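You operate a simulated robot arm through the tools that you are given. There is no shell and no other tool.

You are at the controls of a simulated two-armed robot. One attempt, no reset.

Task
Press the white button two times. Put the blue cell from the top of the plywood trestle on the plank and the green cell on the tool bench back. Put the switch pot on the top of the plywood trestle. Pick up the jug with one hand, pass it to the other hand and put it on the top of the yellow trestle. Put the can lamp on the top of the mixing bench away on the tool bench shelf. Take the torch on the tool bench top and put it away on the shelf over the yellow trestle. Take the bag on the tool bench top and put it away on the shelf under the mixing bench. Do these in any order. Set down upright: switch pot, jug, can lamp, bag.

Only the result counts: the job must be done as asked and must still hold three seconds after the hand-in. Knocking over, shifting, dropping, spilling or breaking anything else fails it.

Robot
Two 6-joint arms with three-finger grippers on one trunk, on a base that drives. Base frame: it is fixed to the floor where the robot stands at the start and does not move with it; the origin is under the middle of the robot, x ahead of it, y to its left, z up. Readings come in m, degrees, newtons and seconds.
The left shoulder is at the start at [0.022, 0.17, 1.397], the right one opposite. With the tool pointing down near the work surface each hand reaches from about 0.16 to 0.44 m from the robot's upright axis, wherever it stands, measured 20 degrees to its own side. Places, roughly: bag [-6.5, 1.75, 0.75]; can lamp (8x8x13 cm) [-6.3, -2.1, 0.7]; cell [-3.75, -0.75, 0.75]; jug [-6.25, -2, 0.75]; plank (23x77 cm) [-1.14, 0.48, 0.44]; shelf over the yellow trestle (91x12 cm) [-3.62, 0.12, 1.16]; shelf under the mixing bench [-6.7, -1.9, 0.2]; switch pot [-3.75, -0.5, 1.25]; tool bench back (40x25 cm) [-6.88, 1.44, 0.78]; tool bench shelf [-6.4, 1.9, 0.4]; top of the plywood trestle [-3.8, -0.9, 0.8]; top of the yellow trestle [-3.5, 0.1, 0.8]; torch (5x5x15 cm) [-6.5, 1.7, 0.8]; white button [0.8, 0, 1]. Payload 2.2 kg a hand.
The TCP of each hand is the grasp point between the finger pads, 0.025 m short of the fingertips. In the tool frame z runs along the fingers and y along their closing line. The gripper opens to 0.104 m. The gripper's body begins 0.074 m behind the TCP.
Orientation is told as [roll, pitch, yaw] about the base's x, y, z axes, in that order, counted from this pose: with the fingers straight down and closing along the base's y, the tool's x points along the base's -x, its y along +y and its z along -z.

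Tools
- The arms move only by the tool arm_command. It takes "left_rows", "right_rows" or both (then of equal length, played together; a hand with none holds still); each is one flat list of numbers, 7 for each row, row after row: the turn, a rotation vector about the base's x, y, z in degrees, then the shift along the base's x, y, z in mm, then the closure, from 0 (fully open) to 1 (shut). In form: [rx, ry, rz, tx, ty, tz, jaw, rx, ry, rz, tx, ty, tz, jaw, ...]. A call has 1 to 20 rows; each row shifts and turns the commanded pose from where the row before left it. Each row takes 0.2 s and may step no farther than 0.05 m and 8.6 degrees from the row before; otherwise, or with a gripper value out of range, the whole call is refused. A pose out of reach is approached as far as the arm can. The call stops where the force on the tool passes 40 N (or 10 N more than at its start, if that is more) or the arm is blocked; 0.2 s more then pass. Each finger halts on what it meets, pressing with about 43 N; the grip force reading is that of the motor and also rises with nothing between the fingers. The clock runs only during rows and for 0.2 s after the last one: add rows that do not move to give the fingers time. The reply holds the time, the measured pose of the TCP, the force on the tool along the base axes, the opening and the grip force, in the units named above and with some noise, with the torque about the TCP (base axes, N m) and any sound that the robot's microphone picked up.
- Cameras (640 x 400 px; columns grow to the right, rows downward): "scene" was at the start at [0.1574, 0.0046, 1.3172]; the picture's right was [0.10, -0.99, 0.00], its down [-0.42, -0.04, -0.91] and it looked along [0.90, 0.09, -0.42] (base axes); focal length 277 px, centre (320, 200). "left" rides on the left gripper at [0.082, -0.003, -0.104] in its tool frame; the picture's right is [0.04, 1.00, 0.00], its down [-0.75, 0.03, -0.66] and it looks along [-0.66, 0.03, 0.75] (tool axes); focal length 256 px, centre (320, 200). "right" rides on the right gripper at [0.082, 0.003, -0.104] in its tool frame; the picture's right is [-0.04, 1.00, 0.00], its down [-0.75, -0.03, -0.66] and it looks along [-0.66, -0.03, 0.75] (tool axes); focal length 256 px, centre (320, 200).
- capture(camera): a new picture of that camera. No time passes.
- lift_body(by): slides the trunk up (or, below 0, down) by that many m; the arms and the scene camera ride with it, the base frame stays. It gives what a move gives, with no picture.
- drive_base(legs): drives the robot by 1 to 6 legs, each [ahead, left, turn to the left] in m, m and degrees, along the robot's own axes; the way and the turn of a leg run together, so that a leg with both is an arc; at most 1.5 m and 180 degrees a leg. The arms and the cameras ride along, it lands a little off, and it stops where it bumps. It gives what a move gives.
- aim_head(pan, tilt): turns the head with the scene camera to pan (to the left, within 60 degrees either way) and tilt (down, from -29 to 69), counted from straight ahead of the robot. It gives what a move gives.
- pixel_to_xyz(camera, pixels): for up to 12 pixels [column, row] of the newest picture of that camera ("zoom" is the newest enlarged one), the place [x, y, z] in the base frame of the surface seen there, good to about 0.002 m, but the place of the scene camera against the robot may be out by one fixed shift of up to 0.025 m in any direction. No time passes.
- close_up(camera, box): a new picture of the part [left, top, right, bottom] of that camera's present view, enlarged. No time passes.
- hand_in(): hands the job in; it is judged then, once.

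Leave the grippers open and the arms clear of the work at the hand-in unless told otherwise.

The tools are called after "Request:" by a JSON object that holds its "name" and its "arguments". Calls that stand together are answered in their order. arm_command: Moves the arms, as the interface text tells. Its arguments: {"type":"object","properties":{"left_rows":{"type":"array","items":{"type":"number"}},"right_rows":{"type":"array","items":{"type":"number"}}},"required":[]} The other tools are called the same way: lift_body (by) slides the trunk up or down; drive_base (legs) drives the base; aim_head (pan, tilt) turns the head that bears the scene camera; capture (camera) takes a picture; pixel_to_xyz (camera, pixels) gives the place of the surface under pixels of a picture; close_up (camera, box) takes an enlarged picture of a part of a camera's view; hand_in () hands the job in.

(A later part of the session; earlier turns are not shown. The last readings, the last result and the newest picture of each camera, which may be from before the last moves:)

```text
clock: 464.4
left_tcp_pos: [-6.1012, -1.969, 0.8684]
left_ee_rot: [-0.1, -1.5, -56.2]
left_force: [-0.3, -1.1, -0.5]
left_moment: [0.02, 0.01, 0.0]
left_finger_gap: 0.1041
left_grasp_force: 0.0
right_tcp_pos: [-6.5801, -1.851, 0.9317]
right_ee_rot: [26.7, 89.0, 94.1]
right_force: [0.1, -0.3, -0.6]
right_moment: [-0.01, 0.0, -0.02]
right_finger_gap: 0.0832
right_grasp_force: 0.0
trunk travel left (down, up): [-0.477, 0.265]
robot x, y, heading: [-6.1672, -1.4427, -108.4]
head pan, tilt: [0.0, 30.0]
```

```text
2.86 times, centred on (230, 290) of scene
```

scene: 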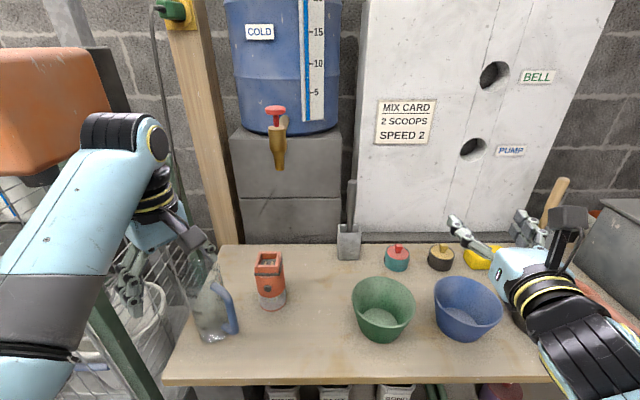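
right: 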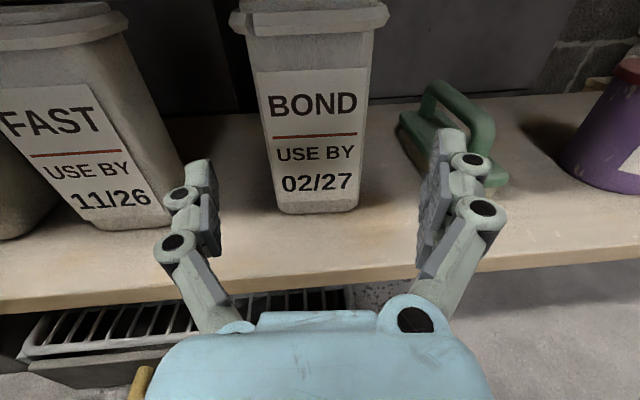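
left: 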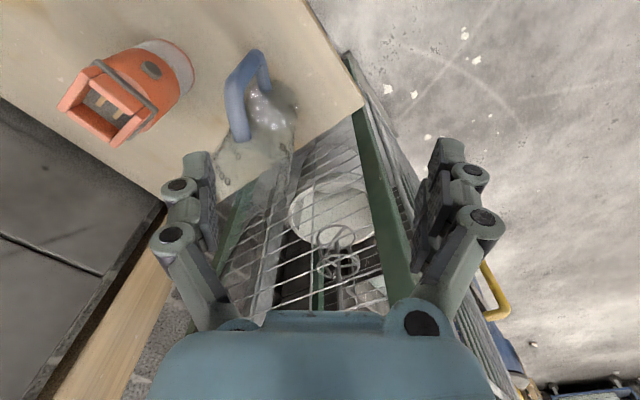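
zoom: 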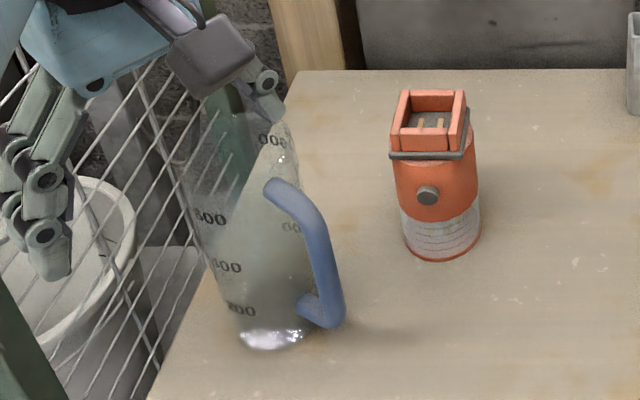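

Rim is at about z 0.79–0.80. I drive ahead 0.099 m and left 0.014 m to put the left hand above the jug, then check from both cameras.

Request:
{"name": "drive_base", "arguments": {"legs": [[0.099, 0.014, 0]]}}

Request:
{"name": "capture", "arguments": {"camera": "left"}}

Request:
{"name": "close_up", "arguments": {"camera": "scene", "box": [120, 220, 320, 400]}}

```text
clock: 465.5
left_tcp_pos: [-6.1197, -2.069, 0.8668]
left_ee_rot: [-0.1, -1.4, -56.3]
left_force: [-0.3, -0.7, 0.6]
left_moment: [0.06, -0.01, -0.03]
left_finger_gap: 0.1041
left_grasp_force: 0.0
right_tcp_pos: [-6.5991, -1.9502, 0.9309]
right_ee_rot: [26.4, 88.9, 94.0]
right_force: [-0.1, -0.7, 0.3]
right_moment: [-0.01, -0.01, -0.04]
right_finger_gap: 0.0833
right_grasp_force: 0.1
trunk travel left (down, up): [-0.477, 0.265]
robot x, y, heading: [-6.1853, -1.5452, -108.2]
head pan, tilt: [0.0, 30.0]
```

```text
taken
```

left: 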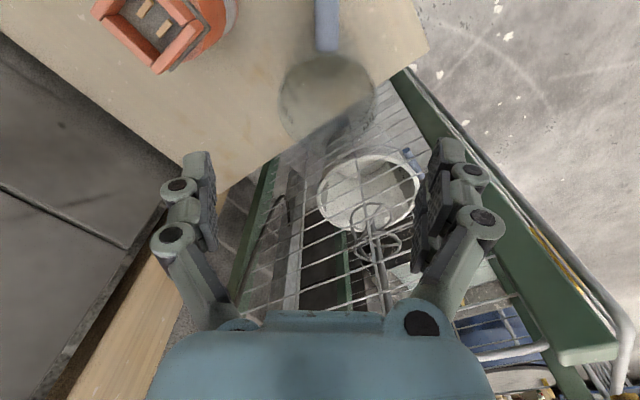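

```text
2.22 times, centred on (220, 310) of scene
```

zoom: 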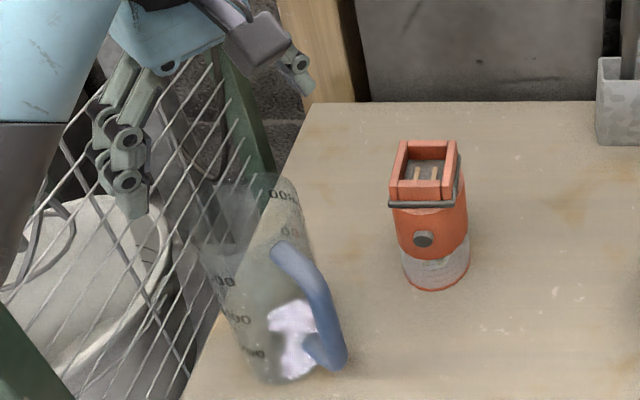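

I zoom in on the left wrist view to identify the jug's rim ellipse around (327,97).

Request:
{"name": "close_up", "arguments": {"camera": "left", "box": [240, 0, 420, 180]}}

Request:
{"name": "pixel_to_xyz", "arguments": {"camera": "left", "pixels": [[325, 70], [325, 100], [285, 100], [370, 95], [320, 135], [325, 30], [325, 50], [300, 80], [350, 80]]}}

```text
2.22 times, centred on (330, 90) of left
```

zoom: 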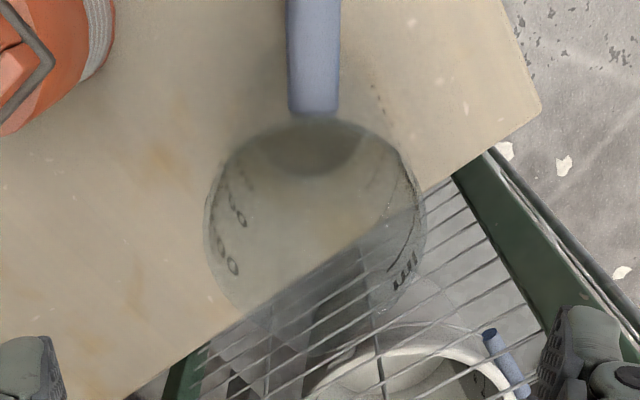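

```text
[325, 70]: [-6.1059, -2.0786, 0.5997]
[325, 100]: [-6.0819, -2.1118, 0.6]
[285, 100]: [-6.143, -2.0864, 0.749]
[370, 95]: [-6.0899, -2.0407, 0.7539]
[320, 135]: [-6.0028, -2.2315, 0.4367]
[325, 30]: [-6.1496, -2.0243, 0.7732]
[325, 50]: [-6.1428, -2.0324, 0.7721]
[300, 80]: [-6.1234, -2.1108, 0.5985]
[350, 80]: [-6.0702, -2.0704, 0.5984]
```

The rim shows clearly; jug axis ≈[-6.117,-2.064], about 8 cm wide. I nudge the left hand 6 mm to centre and lower it 3 cm to check before going down.

Request:
{"name": "arm_command", "arguments": {"left_rows": [0, 0, 0, 3, 5.5, 0, 0, 0, 0, 0, 0, 0, -30, 0, 0, 0, 0, 0, 0, 0, 0]}}

Request:
{"name": "capture", "arguments": {"camera": "left"}}

Request:
{"name": "close_up", "arguments": {"camera": "scene", "box": [120, 220, 320, 400]}}

```text
clock: 466.3
left_tcp_pos: [-6.1175, -2.0622, 0.8386]
left_ee_rot: [-0.2, -1.4, -56.5]
left_force: [-0.2, -0.8, -0.1]
left_moment: [-0.01, 0.02, 0.0]
left_finger_gap: 0.1039
left_grasp_force: 0.0
right_tcp_pos: [-6.5975, -1.9509, 0.9312]
right_ee_rot: [27.5, 89.1, 95.1]
right_force: [0.1, -0.4, 0.6]
right_moment: [-0.01, 0.02, -0.01]
right_finger_gap: 0.0831
right_grasp_force: 0.1
trunk travel left (down, up): [-0.477, 0.265]
robot x, y, heading: [-6.1875, -1.5414, -108.4]
head pan, tilt: [0.0, 30.0]
```

```text
taken
```

left: 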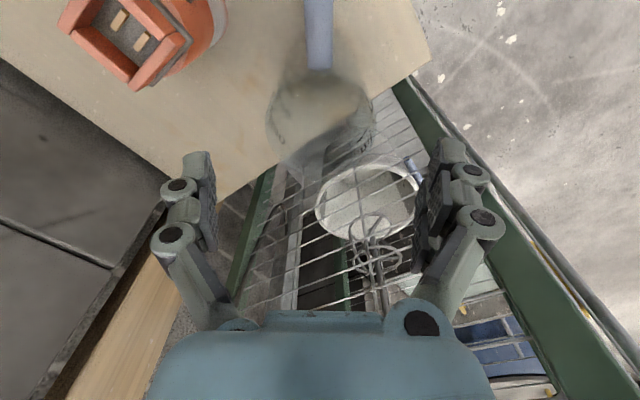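

```text
2.22 times, centred on (220, 310) of scene
```

zoom: 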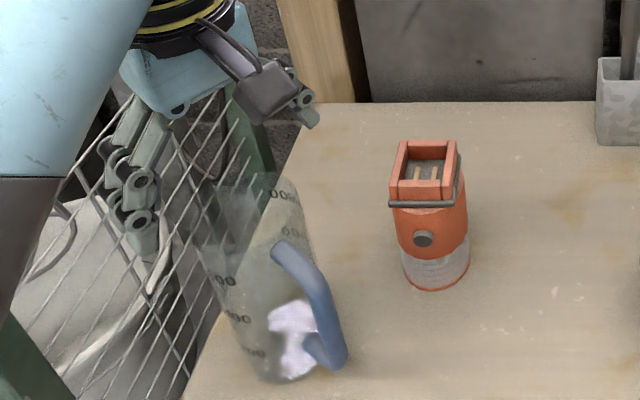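

The jug is centred between the finger lines. I descend 106 mm in steps and watch force.

Request:
{"name": "arm_command", "arguments": {"left_rows": [0, 0, 0, 0, 0, -30, 0, 0, 0, 0, 0, 0, -26, 0, 0, 0, 0, 0, 0, 0, 0]}}

Request:
{"name": "capture", "arguments": {"camera": "left"}}

Request:
{"name": "close_up", "arguments": {"camera": "scene", "box": [120, 220, 320, 400]}}

```text
clock: 467.1
left_tcp_pos: [-6.1168, -2.0624, 0.7822]
left_ee_rot: [-0.2, -1.4, -56.4]
left_force: [0.2, 0.0, -0.8]
left_moment: [0.04, -0.01, -0.02]
left_finger_gap: 0.1042
left_grasp_force: 0.1
right_tcp_pos: [-6.598, -1.9496, 0.932]
right_ee_rot: [27.5, 89.2, 94.9]
right_force: [0.4, -0.1, -0.3]
right_moment: [-0.02, 0.01, -0.02]
right_finger_gap: 0.0833
right_grasp_force: 0.1
trunk travel left (down, up): [-0.477, 0.265]
robot x, y, heading: [-6.1852, -1.5394, -108.0]
head pan, tilt: [0.0, 30.0]
```

```text
taken
```

left: 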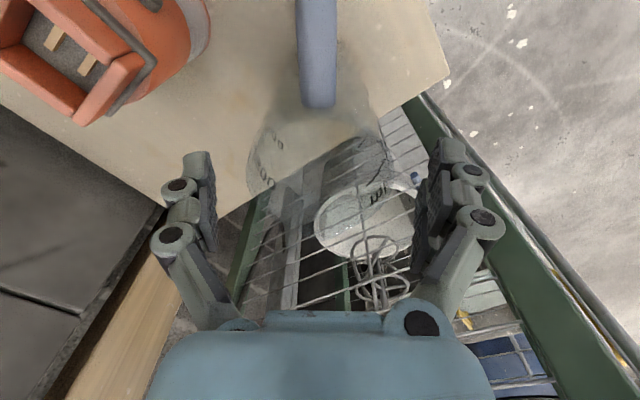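

```text
2.22 times, centred on (220, 310) of scene
```

zoom: 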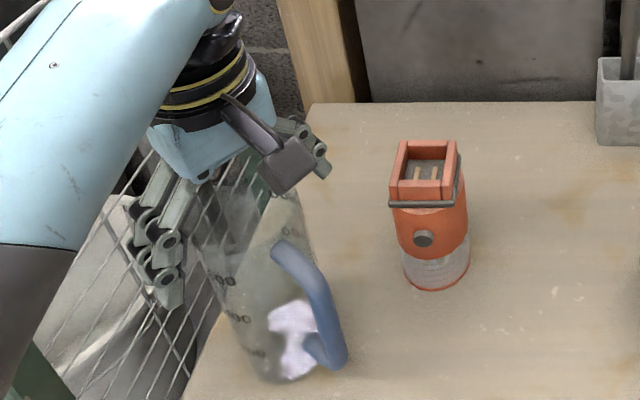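

Still centred (rim spans 247–390 in the wrist view). I go down the last 50 mm.

Request:
{"name": "arm_command", "arguments": {"left_rows": [0, 0, 0, 0, 0, -20, 0, 0, 0, 0, 0, 0, -20, 0, 0, 0, 0, 0, 0, -12, 0, 0, 0, 0, 0, 0, 0, 0]}}

Request:
{"name": "capture", "arguments": {"camera": "left"}}

Request:
{"name": "close_up", "arguments": {"camera": "scene", "box": [120, 220, 320, 400]}}

```text
clock: 468.1
left_tcp_pos: [-6.1161, -2.0622, 0.7298]
left_ee_rot: [-0.2, -1.4, -56.3]
left_force: [0.2, 0.1, 0.1]
left_moment: [0.03, 0.01, -0.04]
left_finger_gap: 0.1041
left_grasp_force: 0.0
right_tcp_pos: [-6.5985, -1.9504, 0.9312]
right_ee_rot: [27.5, 89.0, 95.1]
right_force: [1.1, -0.8, -0.3]
right_moment: [0.0, -0.01, 0.01]
right_finger_gap: 0.0832
right_grasp_force: 0.0
trunk travel left (down, up): [-0.477, 0.265]
robot x, y, heading: [-6.1871, -1.5461, -108.4]
head pan, tilt: [0.0, 30.0]
```

```text
taken
```

left: 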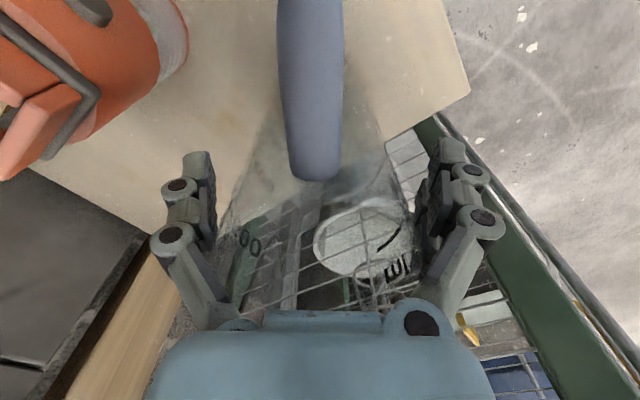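

```text
2.22 times, centred on (220, 310) of scene
```

zoom: 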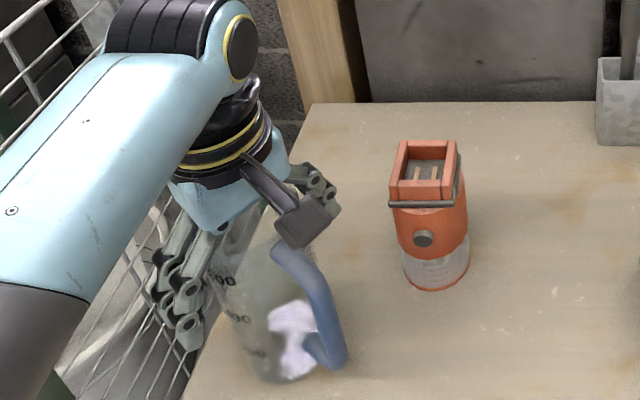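

The fingers are on both sides of the jug, camera clear of the handle. I close gently.

Request:
{"name": "arm_command", "arguments": {"left_rows": [0, 0, 0, 0, 0, 0, 0.1, 0, 0, 0, 0, 0, 0, 0.2, 0, 0, 0, 0, 0, 0, 0.3, 0, 0, 0, 0, 0, 0, 0.6, 0, 0, 0, 0, 0, 0, 1, 0, 0, 0, 0, 0, 0, 1]}}

Request:
{"name": "capture", "arguments": {"camera": "left"}}

```text
clock: 469.5
left_tcp_pos: [-6.1181, -2.0618, 0.7338]
left_ee_rot: [-0.5, -1.6, -56.3]
left_force: [-5.2, -4.8, 27.8]
left_moment: [-0.59, 0.76, -0.02]
left_finger_gap: 0.0887
left_grasp_force: 42.7
right_tcp_pos: [-6.5987, -1.9501, 0.9311]
right_ee_rot: [26.0, 89.1, 93.6]
right_force: [0.8, -0.2, -0.2]
right_moment: [0.03, 0.0, -0.01]
right_finger_gap: 0.083
right_grasp_force: 0.1
trunk travel left (down, up): [-0.477, 0.265]
robot x, y, heading: [-6.1857, -1.5444, -108.2]
head pan, tilt: [0.0, 30.0]
```

```text
taken
```

left: 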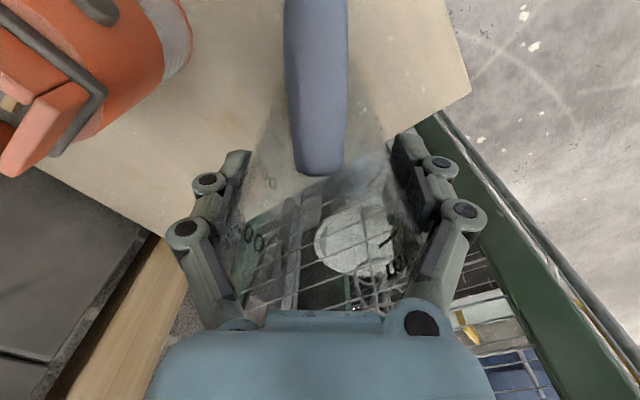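

The closing pushed the hand up ~4 mm (28 N upward), so the wall is slightly tapered. I relieve by moving up 5 mm and re-read the force.

Request:
{"name": "arm_command", "arguments": {"left_rows": [0, 0, 0, 0, 0, 4, 1, 0, 0, 0, 0, 0, 0, 1]}}

```text
clock: 470.1
left_tcp_pos: [-6.1163, -2.0608, 0.7343]
left_ee_rot: [0.0, -1.2, -56.5]
left_force: [-3.1, -1.4, 9.4]
left_moment: [-0.48, 0.59, -0.06]
left_finger_gap: 0.0877
left_grasp_force: 42.8
right_tcp_pos: [-6.5984, -1.949, 0.9305]
right_ee_rot: [26.6, 89.2, 94.1]
right_force: [-0.3, -0.9, 0.6]
right_moment: [0.0, -0.02, -0.03]
right_finger_gap: 0.0832
right_grasp_force: 0.1
trunk travel left (down, up): [-0.477, 0.265]
robot x, y, heading: [-6.186, -1.5441, -108.3]
head pan, tilt: [0.0, 30.0]
```

Force dropped to 9 N with the hand still. I go up 6 mm more and see whether the jug lifts.

Request:
{"name": "arm_command", "arguments": {"left_rows": [0, 0, 0, 0, 0, 3, 1, 0, 0, 0, 0, 0, 3, 1, 0, 0, 0, 0, 0, 0, 1]}}

Request:
{"name": "close_up", "arguments": {"camera": "scene", "box": [120, 220, 320, 400]}}

```text
clock: 470.9
left_tcp_pos: [-6.1159, -2.063, 0.7405]
left_ee_rot: [-0.1, -1.5, -56.4]
left_force: [0.3, -0.5, -1.5]
left_moment: [0.0, -0.02, 0.02]
left_finger_gap: 0.0861
left_grasp_force: 43.3
right_tcp_pos: [-6.5979, -1.9506, 0.9302]
right_ee_rot: [27.7, 89.0, 95.3]
right_force: [-0.5, 0.1, 0.4]
right_moment: [-0.02, -0.01, 0.0]
right_finger_gap: 0.0831
right_grasp_force: 0.0
trunk travel left (down, up): [-0.477, 0.265]
robot x, y, heading: [-6.1816, -1.5415, -108.2]
head pan, tilt: [0.0, 30.0]
```

```text
2.22 times, centred on (220, 310) of scene
```

zoom: 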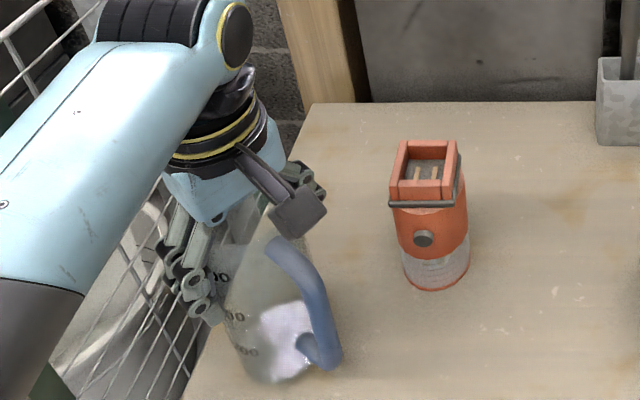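

The jug seems lifted (force −1.5 N). I lift 5 cm with the trunk and verify.

Request:
{"name": "lift_body", "arguments": {"by": 0.05}}

Request:
{"name": "close_up", "arguments": {"camera": "scene", "box": [120, 220, 320, 400]}}

Request:
{"name": "capture", "arguments": {"camera": "left"}}

```text
clock: 471.8
left_tcp_pos: [-6.1167, -2.0624, 0.7894]
left_ee_rot: [0.0, -1.4, -56.4]
left_force: [0.1, -0.4, -1.2]
left_moment: [0.02, 0.01, -0.02]
left_finger_gap: 0.0859
left_grasp_force: 43.0
right_tcp_pos: [-6.5979, -1.9496, 0.9812]
right_ee_rot: [26.9, 89.0, 94.3]
right_force: [-0.1, 0.6, 0.1]
right_moment: [0.0, 0.0, -0.01]
right_finger_gap: 0.0833
right_grasp_force: 0.1
trunk travel left (down, up): [-0.527, 0.215]
robot x, y, heading: [-6.1827, -1.5387, -108.0]
head pan, tilt: [0.0, 30.0]
```

```text
2.22 times, centred on (220, 310) of scene
```

zoom: 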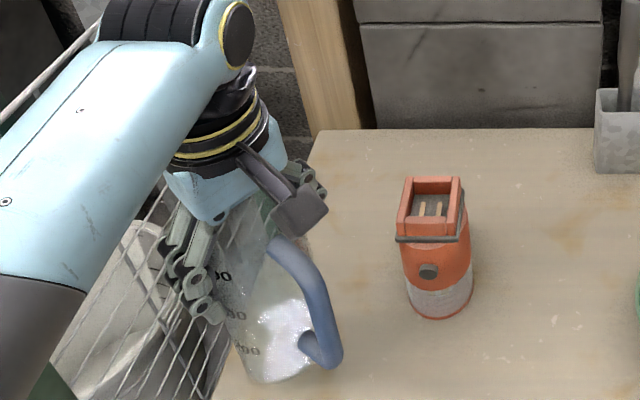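

```text
taken
```

left: 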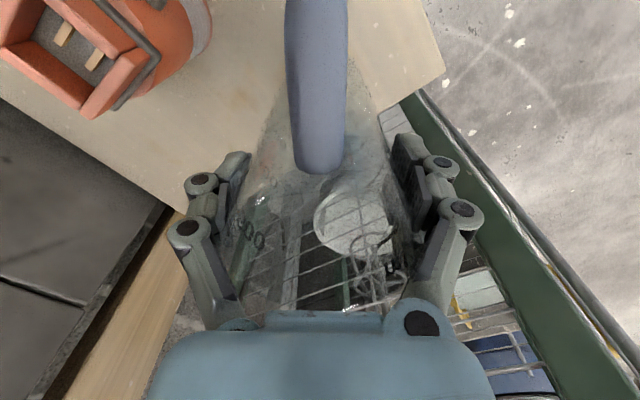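

The jug is held and lifted. I raise the trunk 0.1 m and back off 0.35 m, then swing the jug out to the left side and lower the right hand for the lamp.

Request:
{"name": "lift_body", "arguments": {"by": 0.12}}

Request:
{"name": "drive_base", "arguments": {"legs": [[-0.35, 0, 0]]}}

Request:
{"name": "aim_head", "arguments": {"pan": 45, "tilt": 35}}

Request:
{"name": "capture", "arguments": {"camera": "scene"}}

```text
clock: 473.3
left_tcp_pos: [-6.1164, -2.0626, 0.9096]
left_ee_rot: [-0.1, -1.5, -56.3]
left_force: [-0.4, -0.2, -1.0]
left_moment: [-0.01, -0.03, 0.0]
left_finger_gap: 0.0858
left_grasp_force: 42.7
right_tcp_pos: [-6.5965, -1.9503, 1.1001]
right_ee_rot: [27.0, 89.0, 94.4]
right_force: [0.6, -0.1, 0.2]
right_moment: [0.03, -0.02, 0.01]
right_finger_gap: 0.083
right_grasp_force: 0.0
trunk travel left (down, up): [-0.647, 0.095]
robot x, y, heading: [-6.1803, -1.542, -108.3]
head pan, tilt: [0.0, 30.0]
```

```text
clock: 475.6
left_tcp_pos: [-6.006, -1.7267, 0.9105]
left_ee_rot: [-0.2, -1.4, -56.5]
left_force: [0.6, 0.1, -1.0]
left_moment: [-0.05, 0.02, 0.0]
left_finger_gap: 0.086
left_grasp_force: 43.2
right_tcp_pos: [-6.4884, -1.6149, 1.1017]
right_ee_rot: [29.4, 89.1, 96.7]
right_force: [-1.3, 0.4, 0.7]
right_moment: [0.03, 0.01, 0.01]
right_finger_gap: 0.0833
right_grasp_force: 0.1
trunk travel left (down, up): [-0.647, 0.095]
robot x, y, heading: [-6.0761, -1.2097, -108.6]
head pan, tilt: [0.0, 30.0]
```

```text
clock: 476.7
left_tcp_pos: [-6.0061, -1.7279, 0.9112]
left_ee_rot: [-0.2, -1.4, -56.5]
left_force: [0.5, -0.2, -1.0]
left_moment: [0.02, -0.02, -0.02]
left_finger_gap: 0.0856
left_grasp_force: 43.1
right_tcp_pos: [-6.4875, -1.615, 1.1001]
right_ee_rot: [28.0, 89.1, 95.4]
right_force: [-0.5, -1.0, -0.3]
right_moment: [0.0, 0.01, -0.01]
right_finger_gap: 0.0831
right_grasp_force: 0.1
trunk travel left (down, up): [-0.647, 0.095]
robot x, y, heading: [-6.0758, -1.2072, -108.7]
head pan, tilt: [45.0, 35.0]
```

```text
taken
```

scene: 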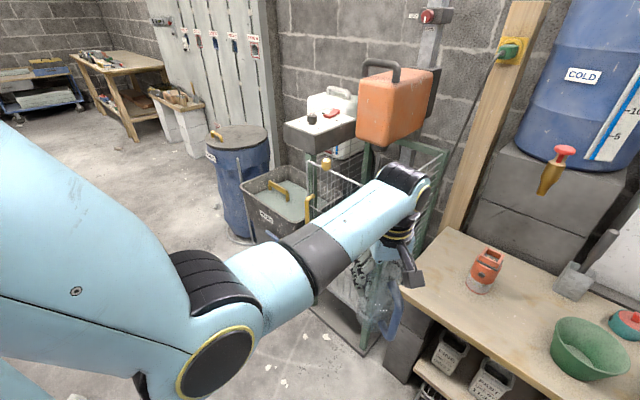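

I swing the jug to the left side of the robot, and lower the right hand relative to the trunk while squaring it to the bench.

Request:
{"name": "arm_command", "arguments": {"left_rows": [0, 0, 0, 30.8, 23.4, 0, 1, 0, 0, 0, 30.8, 23.4, 0, 1, 0, 0, 0, 30.8, 23.4, 0, 1, 0, 0, 0, 30.8, 23.4, 0, 1, 0, 0, 0, 30.8, 23.4, 0, 1, 0, 0, 0, 30.8, 23.4, 0, 1, 0, 0, 0, 30.8, 23.4, 0, 1, 0, 0, 0, 30.8, 23.4, 0, 1, 0, 0, 0, 30.8, 23.4, 0, 1, 0, 0, 0, 30.8, 23.4, 0, 1], "right_rows": [0, 0, 2.4, 0, 0, -15, 0, 0, 0, 2.4, 0, 0, -15, 0, 0, 0, 0, 0, 0, -15, 0, 0, 0, 0, 0, 0, -15, 0, 0, 0, 0, 0, 0, -15, 0, 0, 0, 0, 0, 0, -15, 0, 0, 0, 0, 0, 0, -15, 0, 0, 0, 0, 0, 0, -15, 0, 0, 0, 0, 0, 0, -15, 0, 0, 0, 0, 0, 0, -15, 0]}}

Request:
{"name": "aim_head", "arguments": {"pan": 0, "tilt": 35}}

Request:
{"name": "capture", "arguments": {"camera": "scene"}}

Request:
{"name": "capture", "arguments": {"camera": "right"}}

```text
clock: 478.9
left_tcp_pos: [-5.6974, -1.4936, 0.9124]
left_ee_rot: [-0.3, -1.4, -56.6]
left_force: [0.2, 0.6, -1.6]
left_moment: [0.01, 0.04, 0.01]
left_finger_gap: 0.0855
left_grasp_force: 42.8
right_tcp_pos: [-6.4896, -1.6031, 1.0209]
right_ee_rot: [33.2, 88.5, 103.8]
right_force: [0.2, 0.0, 0.8]
right_moment: [0.01, 0.03, -0.03]
right_finger_gap: 0.1042
right_grasp_force: 0.2
right hand out of reach, approached as far as the arm can: row 2, 3, 4, 5, 6, 7, 8, 9, 10
trunk travel left (down, up): [-0.647, 0.095]
robot x, y, heading: [-6.0731, -1.2069, -108.6]
head pan, tilt: [45.0, 35.0]
```

```text
clock: 480.1
left_tcp_pos: [-5.6967, -1.4926, 0.9124]
left_ee_rot: [-0.3, -1.5, -56.5]
left_force: [-0.7, 0.5, -1.0]
left_moment: [0.0, 0.01, -0.01]
left_finger_gap: 0.0857
left_grasp_force: 43.2
right_tcp_pos: [-6.4891, -1.6034, 1.0221]
right_ee_rot: [31.3, 88.6, 101.7]
right_force: [0.8, -0.7, 0.6]
right_moment: [-0.01, -0.03, 0.02]
right_finger_gap: 0.1041
right_grasp_force: 0.1
trunk travel left (down, up): [-0.647, 0.095]
robot x, y, heading: [-6.0771, -1.2059, -108.7]
head pan, tilt: [0.0, 35.0]
```

```text
taken
```

scene: 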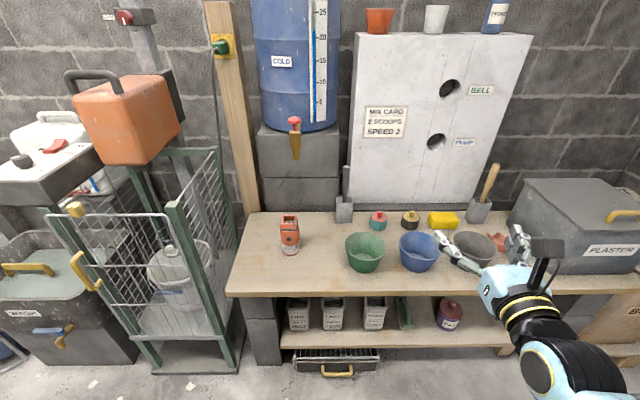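

```text
taken
```

right: 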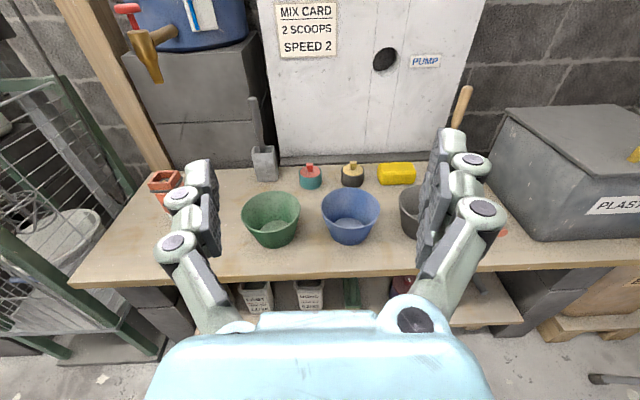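

The +5° yaw hit a wrist limit. I turn it back −5° and lower further.

Request:
{"name": "arm_command", "arguments": {"right_rows": [0, 0, -3, 0, 0, 0, 0, 0, 0, -3, 0, 0, -10, 0, 0, 0, 0, 0, 0, -15, 0, 0, 0, 0, 0, 0, -15, 0, 0, 0, 0, 0, 0, -15, 0, 0, 0, 0, 0, 0, -15, 0]}}

```text
clock: 481.4
left_tcp_pos: [-5.6964, -1.4929, 0.9114]
left_ee_rot: [-0.2, -1.5, -56.6]
left_force: [0.1, -0.2, -0.4]
left_moment: [0.01, -0.03, -0.01]
left_finger_gap: 0.0855
left_grasp_force: 42.9
right_tcp_pos: [-6.4905, -1.6055, 0.9519]
right_ee_rot: [28.0, 89.1, 94.1]
right_force: [0.6, -0.8, 0.7]
right_moment: [0.02, -0.01, 0.03]
right_finger_gap: 0.104
right_grasp_force: 0.2
trunk travel left (down, up): [-0.647, 0.095]
robot x, y, heading: [-6.0707, -1.2053, -108.6]
head pan, tilt: [0.0, 35.0]
```

Now at working posture. Before shifting left 0.39 m I check the wash bin and cage positions against the jug in my left hand.

Request:
{"name": "pixel_to_xyz", "arguments": {"camera": "scene", "pixels": [[100, 345], [133, 345], [60, 300], [10, 350], [155, 372], [232, 368], [90, 285], [285, 240], [288, 255], [290, 225]]}}

Request:
{"name": "aim_head", "arguments": {"pan": 40, "tilt": 40}}

Request:
{"name": "capture", "arguments": {"camera": "scene"}}

Request:
{"name": "pixel_to_xyz", "arguments": {"camera": "scene", "pixels": [[200, 250], [230, 300], [300, 330], [260, 220], [250, 350], [320, 300], [350, 350], [180, 200], [420, 200]]}}

```text
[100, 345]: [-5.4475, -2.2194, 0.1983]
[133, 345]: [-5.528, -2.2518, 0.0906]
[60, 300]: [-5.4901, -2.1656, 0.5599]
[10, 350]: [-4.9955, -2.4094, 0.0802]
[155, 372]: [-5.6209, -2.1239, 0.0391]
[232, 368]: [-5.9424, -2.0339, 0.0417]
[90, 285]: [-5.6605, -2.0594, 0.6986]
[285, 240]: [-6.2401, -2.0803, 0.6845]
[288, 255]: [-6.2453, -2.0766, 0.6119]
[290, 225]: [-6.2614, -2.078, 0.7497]
```

```text
clock: 482.5
left_tcp_pos: [-5.6977, -1.4936, 0.9122]
left_ee_rot: [-0.1, -1.5, -56.4]
left_force: [-0.5, -0.3, -1.7]
left_moment: [-0.01, -0.03, -0.01]
left_finger_gap: 0.085
left_grasp_force: 42.7
right_tcp_pos: [-6.49, -1.6044, 0.9522]
right_ee_rot: [28.9, 89.2, 95.1]
right_force: [0.3, -0.5, 0.8]
right_moment: [-0.02, 0.03, -0.01]
right_finger_gap: 0.1039
right_grasp_force: 0.1
trunk travel left (down, up): [-0.647, 0.095]
robot x, y, heading: [-6.0786, -1.2098, -108.3]
head pan, tilt: [40.0, 40.0]
```

```text
taken
```

scene: 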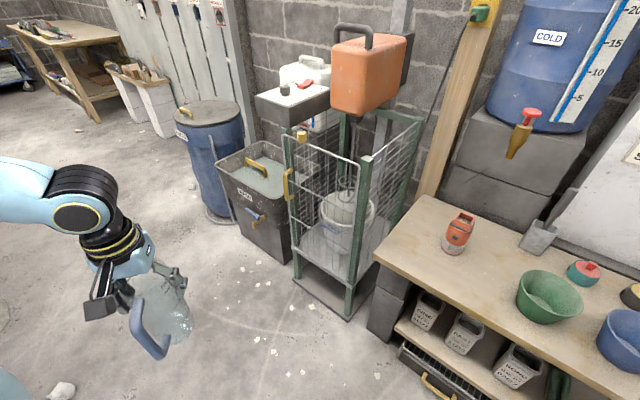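

```text
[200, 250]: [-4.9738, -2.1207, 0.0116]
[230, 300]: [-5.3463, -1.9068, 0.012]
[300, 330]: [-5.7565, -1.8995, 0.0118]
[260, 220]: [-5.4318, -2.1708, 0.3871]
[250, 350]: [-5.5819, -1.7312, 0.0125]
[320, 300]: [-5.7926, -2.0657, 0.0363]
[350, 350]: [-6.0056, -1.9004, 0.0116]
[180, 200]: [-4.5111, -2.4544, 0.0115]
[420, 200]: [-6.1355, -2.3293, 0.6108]
```

Clear on the left (wash bin front y≈-2.17). I shift left 0.40 m, lower the trunk 0.277 m, and move ahead 0.2 m.

Request:
{"name": "drive_base", "arguments": {"legs": [[0, 0.402, 0]]}}

Request:
{"name": "lift_body", "arguments": {"by": -0.277}}

Request:
{"name": "drive_base", "arguments": {"legs": [[0.2, 0, 0]]}}

Request:
{"name": "aim_head", "arguments": {"pan": 0, "tilt": 35}}

Request:
{"name": "capture", "arguments": {"camera": "right"}}

Request:
{"name": "capture", "arguments": {"camera": "scene"}}

```text
clock: 485.1
left_tcp_pos: [-5.3072, -1.6264, 0.912]
left_ee_rot: [-0.2, -1.4, -56.8]
left_force: [0.4, 0.4, -1.1]
left_moment: [-0.02, 0.01, -0.02]
left_finger_gap: 0.0853
left_grasp_force: 42.5
right_tcp_pos: [-6.1006, -1.7338, 0.952]
right_ee_rot: [31.4, 89.1, 97.3]
right_force: [1.0, -0.2, 0.3]
right_moment: [-0.02, 0.02, 0.03]
right_finger_gap: 0.1041
right_grasp_force: 0.1
trunk travel left (down, up): [-0.647, 0.095]
robot x, y, heading: [-5.6815, -1.337, -109.0]
head pan, tilt: [40.0, 40.0]
```

```text
clock: 487.9
left_tcp_pos: [-5.3081, -1.6262, 0.634]
left_ee_rot: [-0.2, -1.3, -56.8]
left_force: [0.2, 1.5, -1.4]
left_moment: [-0.01, -0.03, 0.0]
left_finger_gap: 0.0852
left_grasp_force: 42.9
right_tcp_pos: [-6.1013, -1.7337, 0.6755]
right_ee_rot: [30.9, 89.1, 96.6]
right_force: [0.1, 0.1, -0.4]
right_moment: [0.01, -0.03, 0.01]
right_finger_gap: 0.1043
right_grasp_force: 0.1
trunk travel left (down, up): [-0.37, 0.372]
robot x, y, heading: [-5.6853, -1.3402, -108.8]
head pan, tilt: [40.0, 40.0]
```

```text
clock: 489.5
left_tcp_pos: [-5.371, -1.8167, 0.6339]
left_ee_rot: [-0.3, -1.4, -56.8]
left_force: [-0.7, -0.3, -1.3]
left_moment: [-0.02, -0.01, 0.01]
left_finger_gap: 0.0854
left_grasp_force: 43.2
right_tcp_pos: [-6.1652, -1.9255, 0.6746]
right_ee_rot: [28.1, 89.0, 94.1]
right_force: [-0.5, -0.3, -1.0]
right_moment: [-0.03, 0.01, 0.0]
right_finger_gap: 0.104
right_grasp_force: 0.1
trunk travel left (down, up): [-0.37, 0.372]
robot x, y, heading: [-5.7452, -1.5329, -108.8]
head pan, tilt: [40.0, 40.0]
```

```text
clock: 490.6
left_tcp_pos: [-5.3727, -1.8155, 0.6348]
left_ee_rot: [-0.1, -1.4, -56.7]
left_force: [-1.1, 0.5, -0.6]
left_moment: [-0.07, -0.04, -0.01]
left_finger_gap: 0.0854
left_grasp_force: 43.1
right_tcp_pos: [-6.1647, -1.925, 0.6751]
right_ee_rot: [28.9, 89.1, 94.9]
right_force: [-0.4, 0.6, 0.8]
right_moment: [0.0, -0.01, 0.02]
right_finger_gap: 0.1042
right_grasp_force: 0.0
trunk travel left (down, up): [-0.37, 0.372]
robot x, y, heading: [-5.7487, -1.5312, -108.8]
head pan, tilt: [0.0, 35.0]
```

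```text
taken
```

right: 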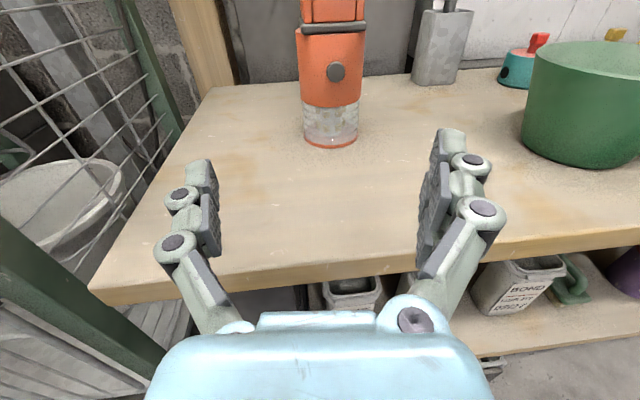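

```text
taken
```

scene: 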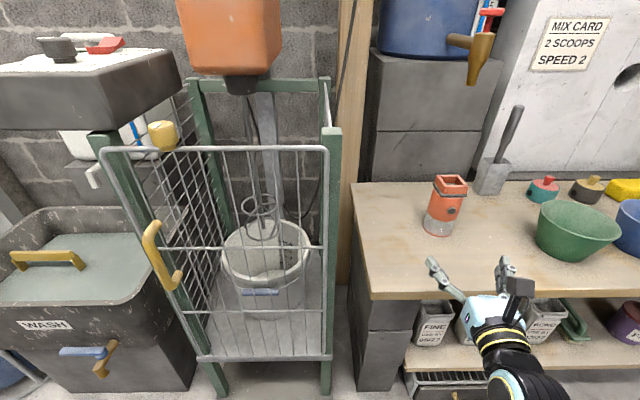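

The lamp is ahead at (300–362,20–147) in the wrist view. I measure it.

Request:
{"name": "pixel_to_xyz", "arguments": {"camera": "right", "pixels": [[331, 143], [303, 128], [357, 125], [331, 90], [301, 90], [361, 88], [336, 72], [330, 40], [331, 120]]}}

```text
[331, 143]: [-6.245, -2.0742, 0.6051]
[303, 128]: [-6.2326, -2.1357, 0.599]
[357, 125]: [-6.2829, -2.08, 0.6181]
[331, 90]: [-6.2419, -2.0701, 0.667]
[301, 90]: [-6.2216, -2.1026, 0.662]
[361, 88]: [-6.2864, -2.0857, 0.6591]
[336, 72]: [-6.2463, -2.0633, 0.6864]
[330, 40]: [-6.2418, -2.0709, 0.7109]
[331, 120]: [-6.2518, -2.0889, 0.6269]
```

Lamp axis [-6.256,-2.101], radius 34 mm. I drive 0.12 m ahead and 2 cm right to line up, then check.

Request:
{"name": "drive_base", "arguments": {"legs": [[0.12, -0.0225, 0]]}}

Request:
{"name": "capture", "arguments": {"camera": "right"}}

Request:
{"name": "pixel_to_xyz", "arguments": {"camera": "right", "pixels": [[320, 120], [275, 120], [365, 120], [320, 150]]}}

```text
clock: 491.8
left_tcp_pos: [-5.4323, -1.9223, 0.6349]
left_ee_rot: [-0.1, -1.3, -57.0]
left_force: [0.2, -0.2, -1.2]
left_moment: [0.01, -0.01, 0.03]
left_finger_gap: 0.0853
left_grasp_force: 42.8
right_tcp_pos: [-6.2256, -2.0291, 0.6745]
right_ee_rot: [27.3, 89.0, 92.9]
right_force: [0.4, -0.5, -0.4]
right_moment: [-0.04, 0.0, 0.02]
right_finger_gap: 0.1038
right_grasp_force: 0.1
trunk travel left (down, up): [-0.37, 0.372]
robot x, y, heading: [-5.8077, -1.6334, -108.9]
head pan, tilt: [0.0, 35.0]
```

```text
taken
```

right: 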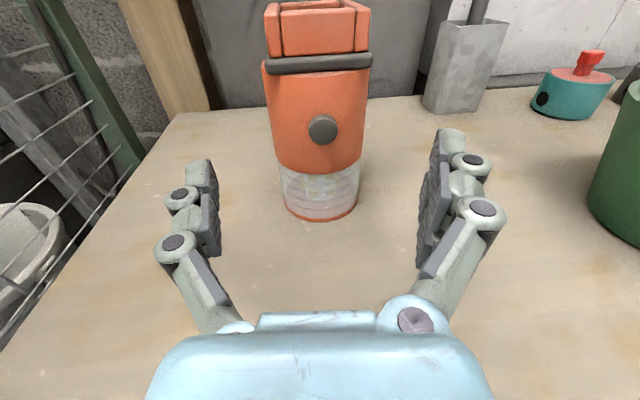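

```text
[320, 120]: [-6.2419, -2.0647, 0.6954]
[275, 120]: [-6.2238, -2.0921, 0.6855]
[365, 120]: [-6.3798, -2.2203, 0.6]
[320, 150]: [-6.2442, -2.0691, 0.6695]
```

Perfectly centred. I drive the final 0.077 m in.

Request:
{"name": "drive_base", "arguments": {"legs": [[0.076, -0.005, 0]]}}

Request:
{"name": "capture", "arguments": {"camera": "right"}}

```text
clock: 492.8
left_tcp_pos: [-5.4608, -1.9926, 0.6339]
left_ee_rot: [-0.2, -1.4, -56.8]
left_force: [-0.9, -0.6, -1.5]
left_moment: [0.03, 0.0, -0.06]
left_finger_gap: 0.0855
left_grasp_force: 43.1
right_tcp_pos: [-6.2536, -2.0983, 0.6748]
right_ee_rot: [27.2, 89.0, 93.0]
right_force: [-0.7, -0.5, -0.6]
right_moment: [0.02, -0.01, -0.03]
right_finger_gap: 0.1039
right_grasp_force: 0.0
trunk travel left (down, up): [-0.37, 0.372]
robot x, y, heading: [-5.836, -1.7069, -108.8]
head pan, tilt: [0.0, 35.0]
```

```text
taken
```

right: 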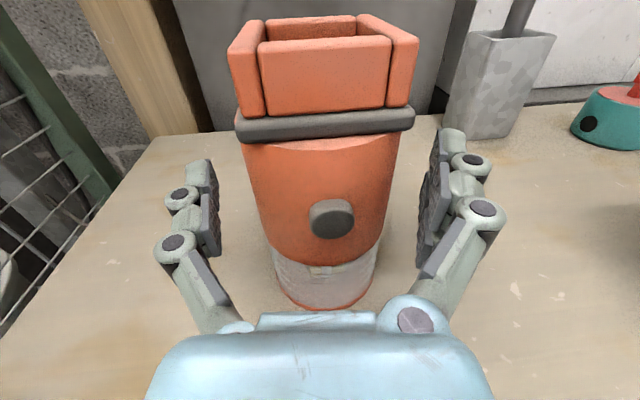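

The lamp sits between the fingers. I close.

Request:
{"name": "arm_command", "arguments": {"right_rows": [0, 0, 0, 0, 0, 0, 0.15, 0, 0, 0, 0, 0, 0, 0.25, 0, 0, 0, 0, 0, 0, 0.35, 0, 0, 0, 0, 0, 0, 0.6, 0, 0, 0, 0, 0, 0, 1, 0, 0, 0, 0, 0, 0, 1]}}

Request:
{"name": "lift_body", "arguments": {"by": 0.08}}

Request:
{"name": "capture", "arguments": {"camera": "right"}}

```text
clock: 494.2
left_tcp_pos: [-5.4617, -1.9913, 0.6342]
left_ee_rot: [-0.2, -1.4, -56.8]
left_force: [0.0, -0.5, -1.3]
left_moment: [0.01, -0.03, 0.0]
left_finger_gap: 0.0854
left_grasp_force: 43.1
right_tcp_pos: [-6.2535, -2.0989, 0.6744]
right_ee_rot: [28.5, 89.2, 94.3]
right_force: [0.3, -0.3, 0.2]
right_moment: [-0.12, -0.08, -0.07]
right_finger_gap: 0.0686
right_grasp_force: 43.5
trunk travel left (down, up): [-0.37, 0.372]
robot x, y, heading: [-5.8373, -1.704, -108.8]
head pan, tilt: [0.0, 35.0]
```

```text
clock: 495.4
left_tcp_pos: [-5.4618, -1.9918, 0.713]
left_ee_rot: [-0.1, -1.3, -56.8]
left_force: [-0.7, 0.0, -1.6]
left_moment: [0.01, -0.02, 0.01]
left_finger_gap: 0.0853
left_grasp_force: 43.1
right_tcp_pos: [-6.2549, -2.0974, 0.7539]
right_ee_rot: [26.9, 88.9, 92.8]
right_force: [0.7, 0.0, -3.4]
right_moment: [-0.01, 0.01, -0.03]
right_finger_gap: 0.069
right_grasp_force: 42.9
trunk travel left (down, up): [-0.45, 0.292]
robot x, y, heading: [-5.8365, -1.6996, -108.7]
head pan, tilt: [0.0, 35.0]
```

```text
taken
```

right: 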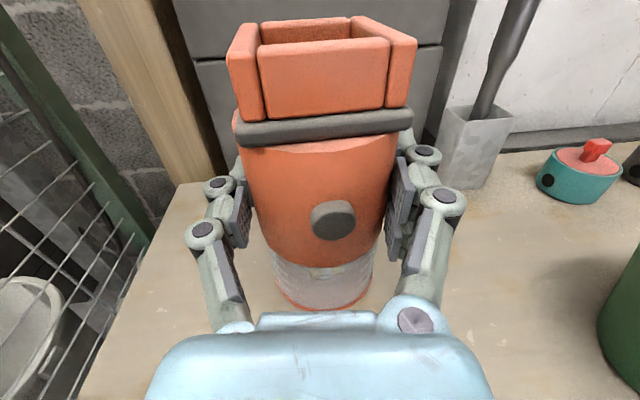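

The lamp is lifted. I raise the trunk, back off, turn right 89° toward the tool bench and drive diagonally over to it.

Request:
{"name": "lift_body", "arguments": {"by": 0.15}}

Request:
{"name": "drive_base", "arguments": {"legs": [[-0.5, 0, 0], [0, 0, -88.8], [0.39, -0.92, 0], [0.3, -0.92, 0]]}}

Request:
{"name": "aim_head", "arguments": {"pan": 0, "tilt": 40}}

Request:
{"name": "capture", "arguments": {"camera": "scene"}}

```text
clock: 497.1
left_tcp_pos: [-5.4605, -1.9914, 0.8655]
left_ee_rot: [-0.2, -1.4, -56.8]
left_force: [0.3, -0.1, -1.5]
left_moment: [0.0, 0.03, 0.02]
left_finger_gap: 0.0853
left_grasp_force: 43.4
right_tcp_pos: [-6.2535, -2.0969, 0.9046]
right_ee_rot: [27.2, 89.0, 93.0]
right_force: [0.6, 0.5, -3.9]
right_moment: [0.03, 0.0, 0.04]
right_finger_gap: 0.0686
right_grasp_force: 42.4
trunk travel left (down, up): [-0.6, 0.142]
robot x, y, heading: [-5.8379, -1.7048, -108.6]
head pan, tilt: [0.0, 35.0]
```

```text
clock: 513.2
left_tcp_pos: [-6.0909, 0.3404, 0.8647]
left_ee_rot: [-0.2, -1.3, -144.6]
left_force: [-0.7, 0.8, -0.5]
left_moment: [0.01, 0.0, 0.02]
left_finger_gap: 0.0852
left_grasp_force: 43.2
right_tcp_pos: [-6.2265, 1.1277, 0.9055]
right_ee_rot: [26.5, 89.1, 4.5]
right_force: [0.2, 0.4, -2.8]
right_moment: [0.03, 0.03, 0.0]
right_finger_gap: 0.0685
right_grasp_force: 42.5
trunk travel left (down, up): [-0.6, 0.142]
robot x, y, heading: [-5.8184, 0.7272, 163.5]
head pan, tilt: [0.0, 35.0]
```

```text
clock: 513.9
left_tcp_pos: [-6.0896, 0.3401, 0.8642]
left_ee_rot: [-0.2, -1.4, -144.6]
left_force: [-0.4, -0.1, -0.9]
left_moment: [-0.01, -0.02, -0.03]
left_finger_gap: 0.0853
left_grasp_force: 43.1
right_tcp_pos: [-6.2277, 1.1281, 0.9046]
right_ee_rot: [26.7, 89.0, 4.7]
right_force: [-0.1, 0.6, -2.8]
right_moment: [0.02, -0.01, 0.01]
right_finger_gap: 0.0687
right_grasp_force: 42.0
trunk travel left (down, up): [-0.6, 0.142]
robot x, y, heading: [-5.8178, 0.722, 163.2]
head pan, tilt: [0.0, 40.0]
```

```text
taken
```

scene: 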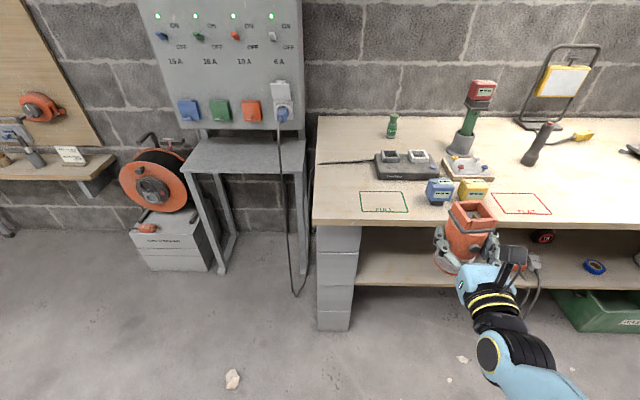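

I align 3 cm to the right and lower the trunk 0.425 m to shelf height, then look at the shelf.

Request:
{"name": "drive_base", "arguments": {"legs": [[0, -0.034, 0]]}}

Request:
{"name": "lift_body", "arguments": {"by": -0.42}}

Request:
{"name": "capture", "arguments": {"camera": "right"}}

Request:
{"name": "capture", "arguments": {"camera": "scene"}}

```text
clock: 514.8
left_tcp_pos: [-6.0802, 0.3725, 0.8646]
left_ee_rot: [0.0, -1.5, -144.7]
left_force: [0.1, 0.5, -0.6]
left_moment: [-0.04, 0.03, -0.03]
left_finger_gap: 0.0851
left_grasp_force: 43.3
right_tcp_pos: [-6.2168, 1.1612, 0.9051]
right_ee_rot: [23.4, 89.1, 1.3]
right_force: [0.1, 0.2, -4.2]
right_moment: [-0.02, 0.01, 0.07]
right_finger_gap: 0.0686
right_grasp_force: 43.0
trunk travel left (down, up): [-0.6, 0.142]
robot x, y, heading: [-5.8075, 0.7569, 163.6]
head pan, tilt: [0.0, 40.0]
```

```text
refused: -0.42 is not a number from -0.4 to 0.4
```

```text
taken
```

right: 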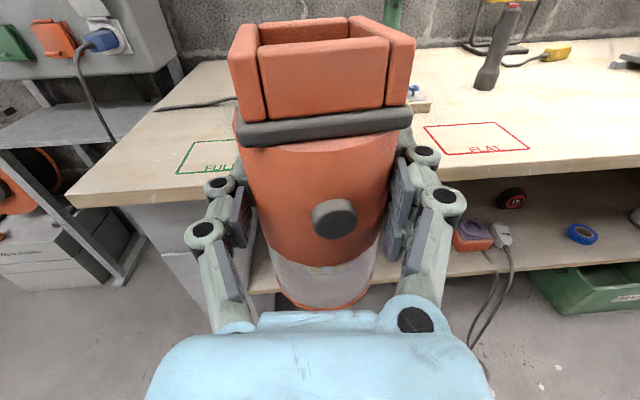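

```text
taken
```

scene: 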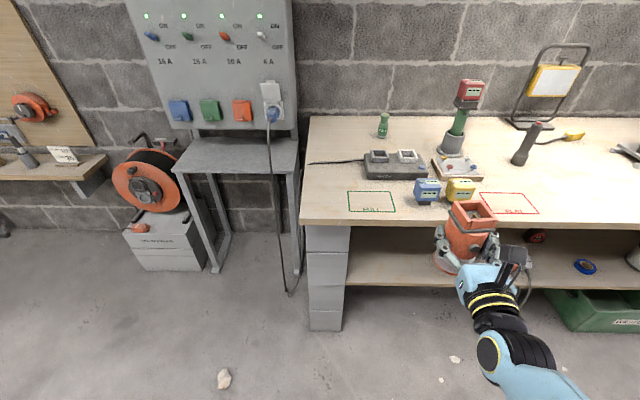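

The lowering must be ≤0.4 m per call. I lower 0.4 m, then look.

Request:
{"name": "lift_body", "arguments": {"by": -0.4}}

Request:
{"name": "capture", "arguments": {"camera": "right"}}

Request:
{"name": "capture", "arguments": {"camera": "scene"}}

```text
clock: 518.6
left_tcp_pos: [-6.0801, 0.3732, 0.4653]
left_ee_rot: [-0.2, -1.4, -144.7]
left_force: [-0.1, -0.9, -0.7]
left_moment: [-0.03, 0.03, 0.01]
left_finger_gap: 0.0854
left_grasp_force: 43.2
right_tcp_pos: [-6.2171, 1.1605, 0.5054]
right_ee_rot: [29.1, 89.2, 7.1]
right_force: [0.4, -0.3, -2.9]
right_moment: [0.0, 0.01, -0.01]
right_finger_gap: 0.0682
right_grasp_force: 43.0
trunk travel left (down, up): [-0.2, 0.542]
robot x, y, heading: [-5.807, 0.7579, 163.3]
head pan, tilt: [0.0, 40.0]
```

```text
taken
```

right: 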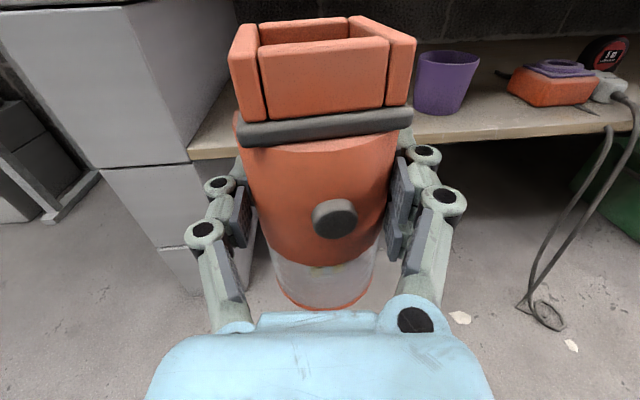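

```text
taken
```

scene: 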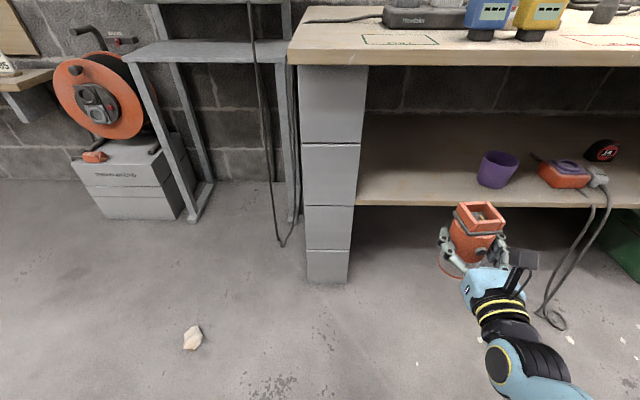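

The shelf is free between the pillar and the purple cup. I measure these with the wrist camera.

Request:
{"name": "pixel_to_xyz", "arguments": {"camera": "right", "pixels": [[480, 118], [560, 118], [415, 95], [440, 112], [418, 60], [225, 120], [215, 145], [420, 128], [232, 60], [500, 60], [188, 150]]}}

Request:
{"name": "pixel_to_xyz", "arguments": {"camera": "scene", "pixels": [[480, 180], [357, 200], [370, 200], [495, 187], [400, 205], [355, 130], [400, 65], [192, 337]]}}

```text
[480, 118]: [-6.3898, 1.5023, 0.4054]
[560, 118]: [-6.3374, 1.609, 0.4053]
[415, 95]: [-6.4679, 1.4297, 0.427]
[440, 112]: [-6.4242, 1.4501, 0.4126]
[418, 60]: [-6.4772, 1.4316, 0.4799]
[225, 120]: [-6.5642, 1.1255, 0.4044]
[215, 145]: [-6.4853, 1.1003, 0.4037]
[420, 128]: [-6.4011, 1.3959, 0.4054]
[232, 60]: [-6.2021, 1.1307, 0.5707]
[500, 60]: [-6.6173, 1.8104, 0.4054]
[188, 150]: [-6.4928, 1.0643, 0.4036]
```

```text
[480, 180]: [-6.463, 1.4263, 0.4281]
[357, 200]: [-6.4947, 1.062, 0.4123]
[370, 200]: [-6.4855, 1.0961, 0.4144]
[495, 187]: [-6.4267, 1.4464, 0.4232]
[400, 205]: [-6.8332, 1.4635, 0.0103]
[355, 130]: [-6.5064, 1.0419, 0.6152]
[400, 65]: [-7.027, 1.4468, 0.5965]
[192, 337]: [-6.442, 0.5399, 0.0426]
```

Shelf z 0.4045, free between along 0.13 and 0.49; the lamp is at 0.305. I drive in 0.2 m, check, then the rest.

Request:
{"name": "drive_base", "arguments": {"legs": [[0.2, 0, 0]]}}

Request:
{"name": "capture", "arguments": {"camera": "right"}}

Request:
{"name": "capture", "arguments": {"camera": "scene"}}

```text
clock: 520.2
left_tcp_pos: [-6.2724, 0.4292, 0.4635]
left_ee_rot: [-0.2, -1.4, -144.6]
left_force: [-0.7, -0.8, -0.8]
left_moment: [0.0, 0.03, -0.01]
left_finger_gap: 0.0856
left_grasp_force: 43.2
right_tcp_pos: [-6.4111, 1.2164, 0.5039]
right_ee_rot: [27.1, 89.0, 5.2]
right_force: [0.3, 0.0, -3.2]
right_moment: [0.01, 0.0, 0.01]
right_finger_gap: 0.0684
right_grasp_force: 43.1
trunk travel left (down, up): [-0.2, 0.542]
robot x, y, heading: [-6.0003, 0.8168, 163.6]
head pan, tilt: [0.0, 40.0]
```

```text
taken
```

right: 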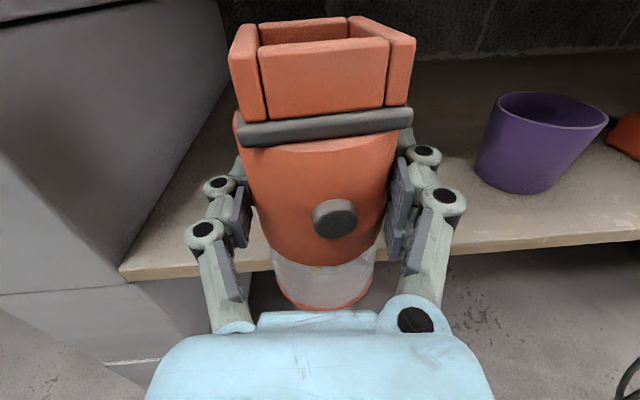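

```text
taken
```

scene: 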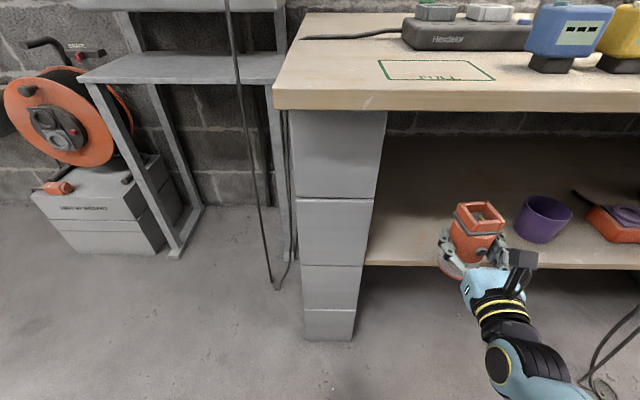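

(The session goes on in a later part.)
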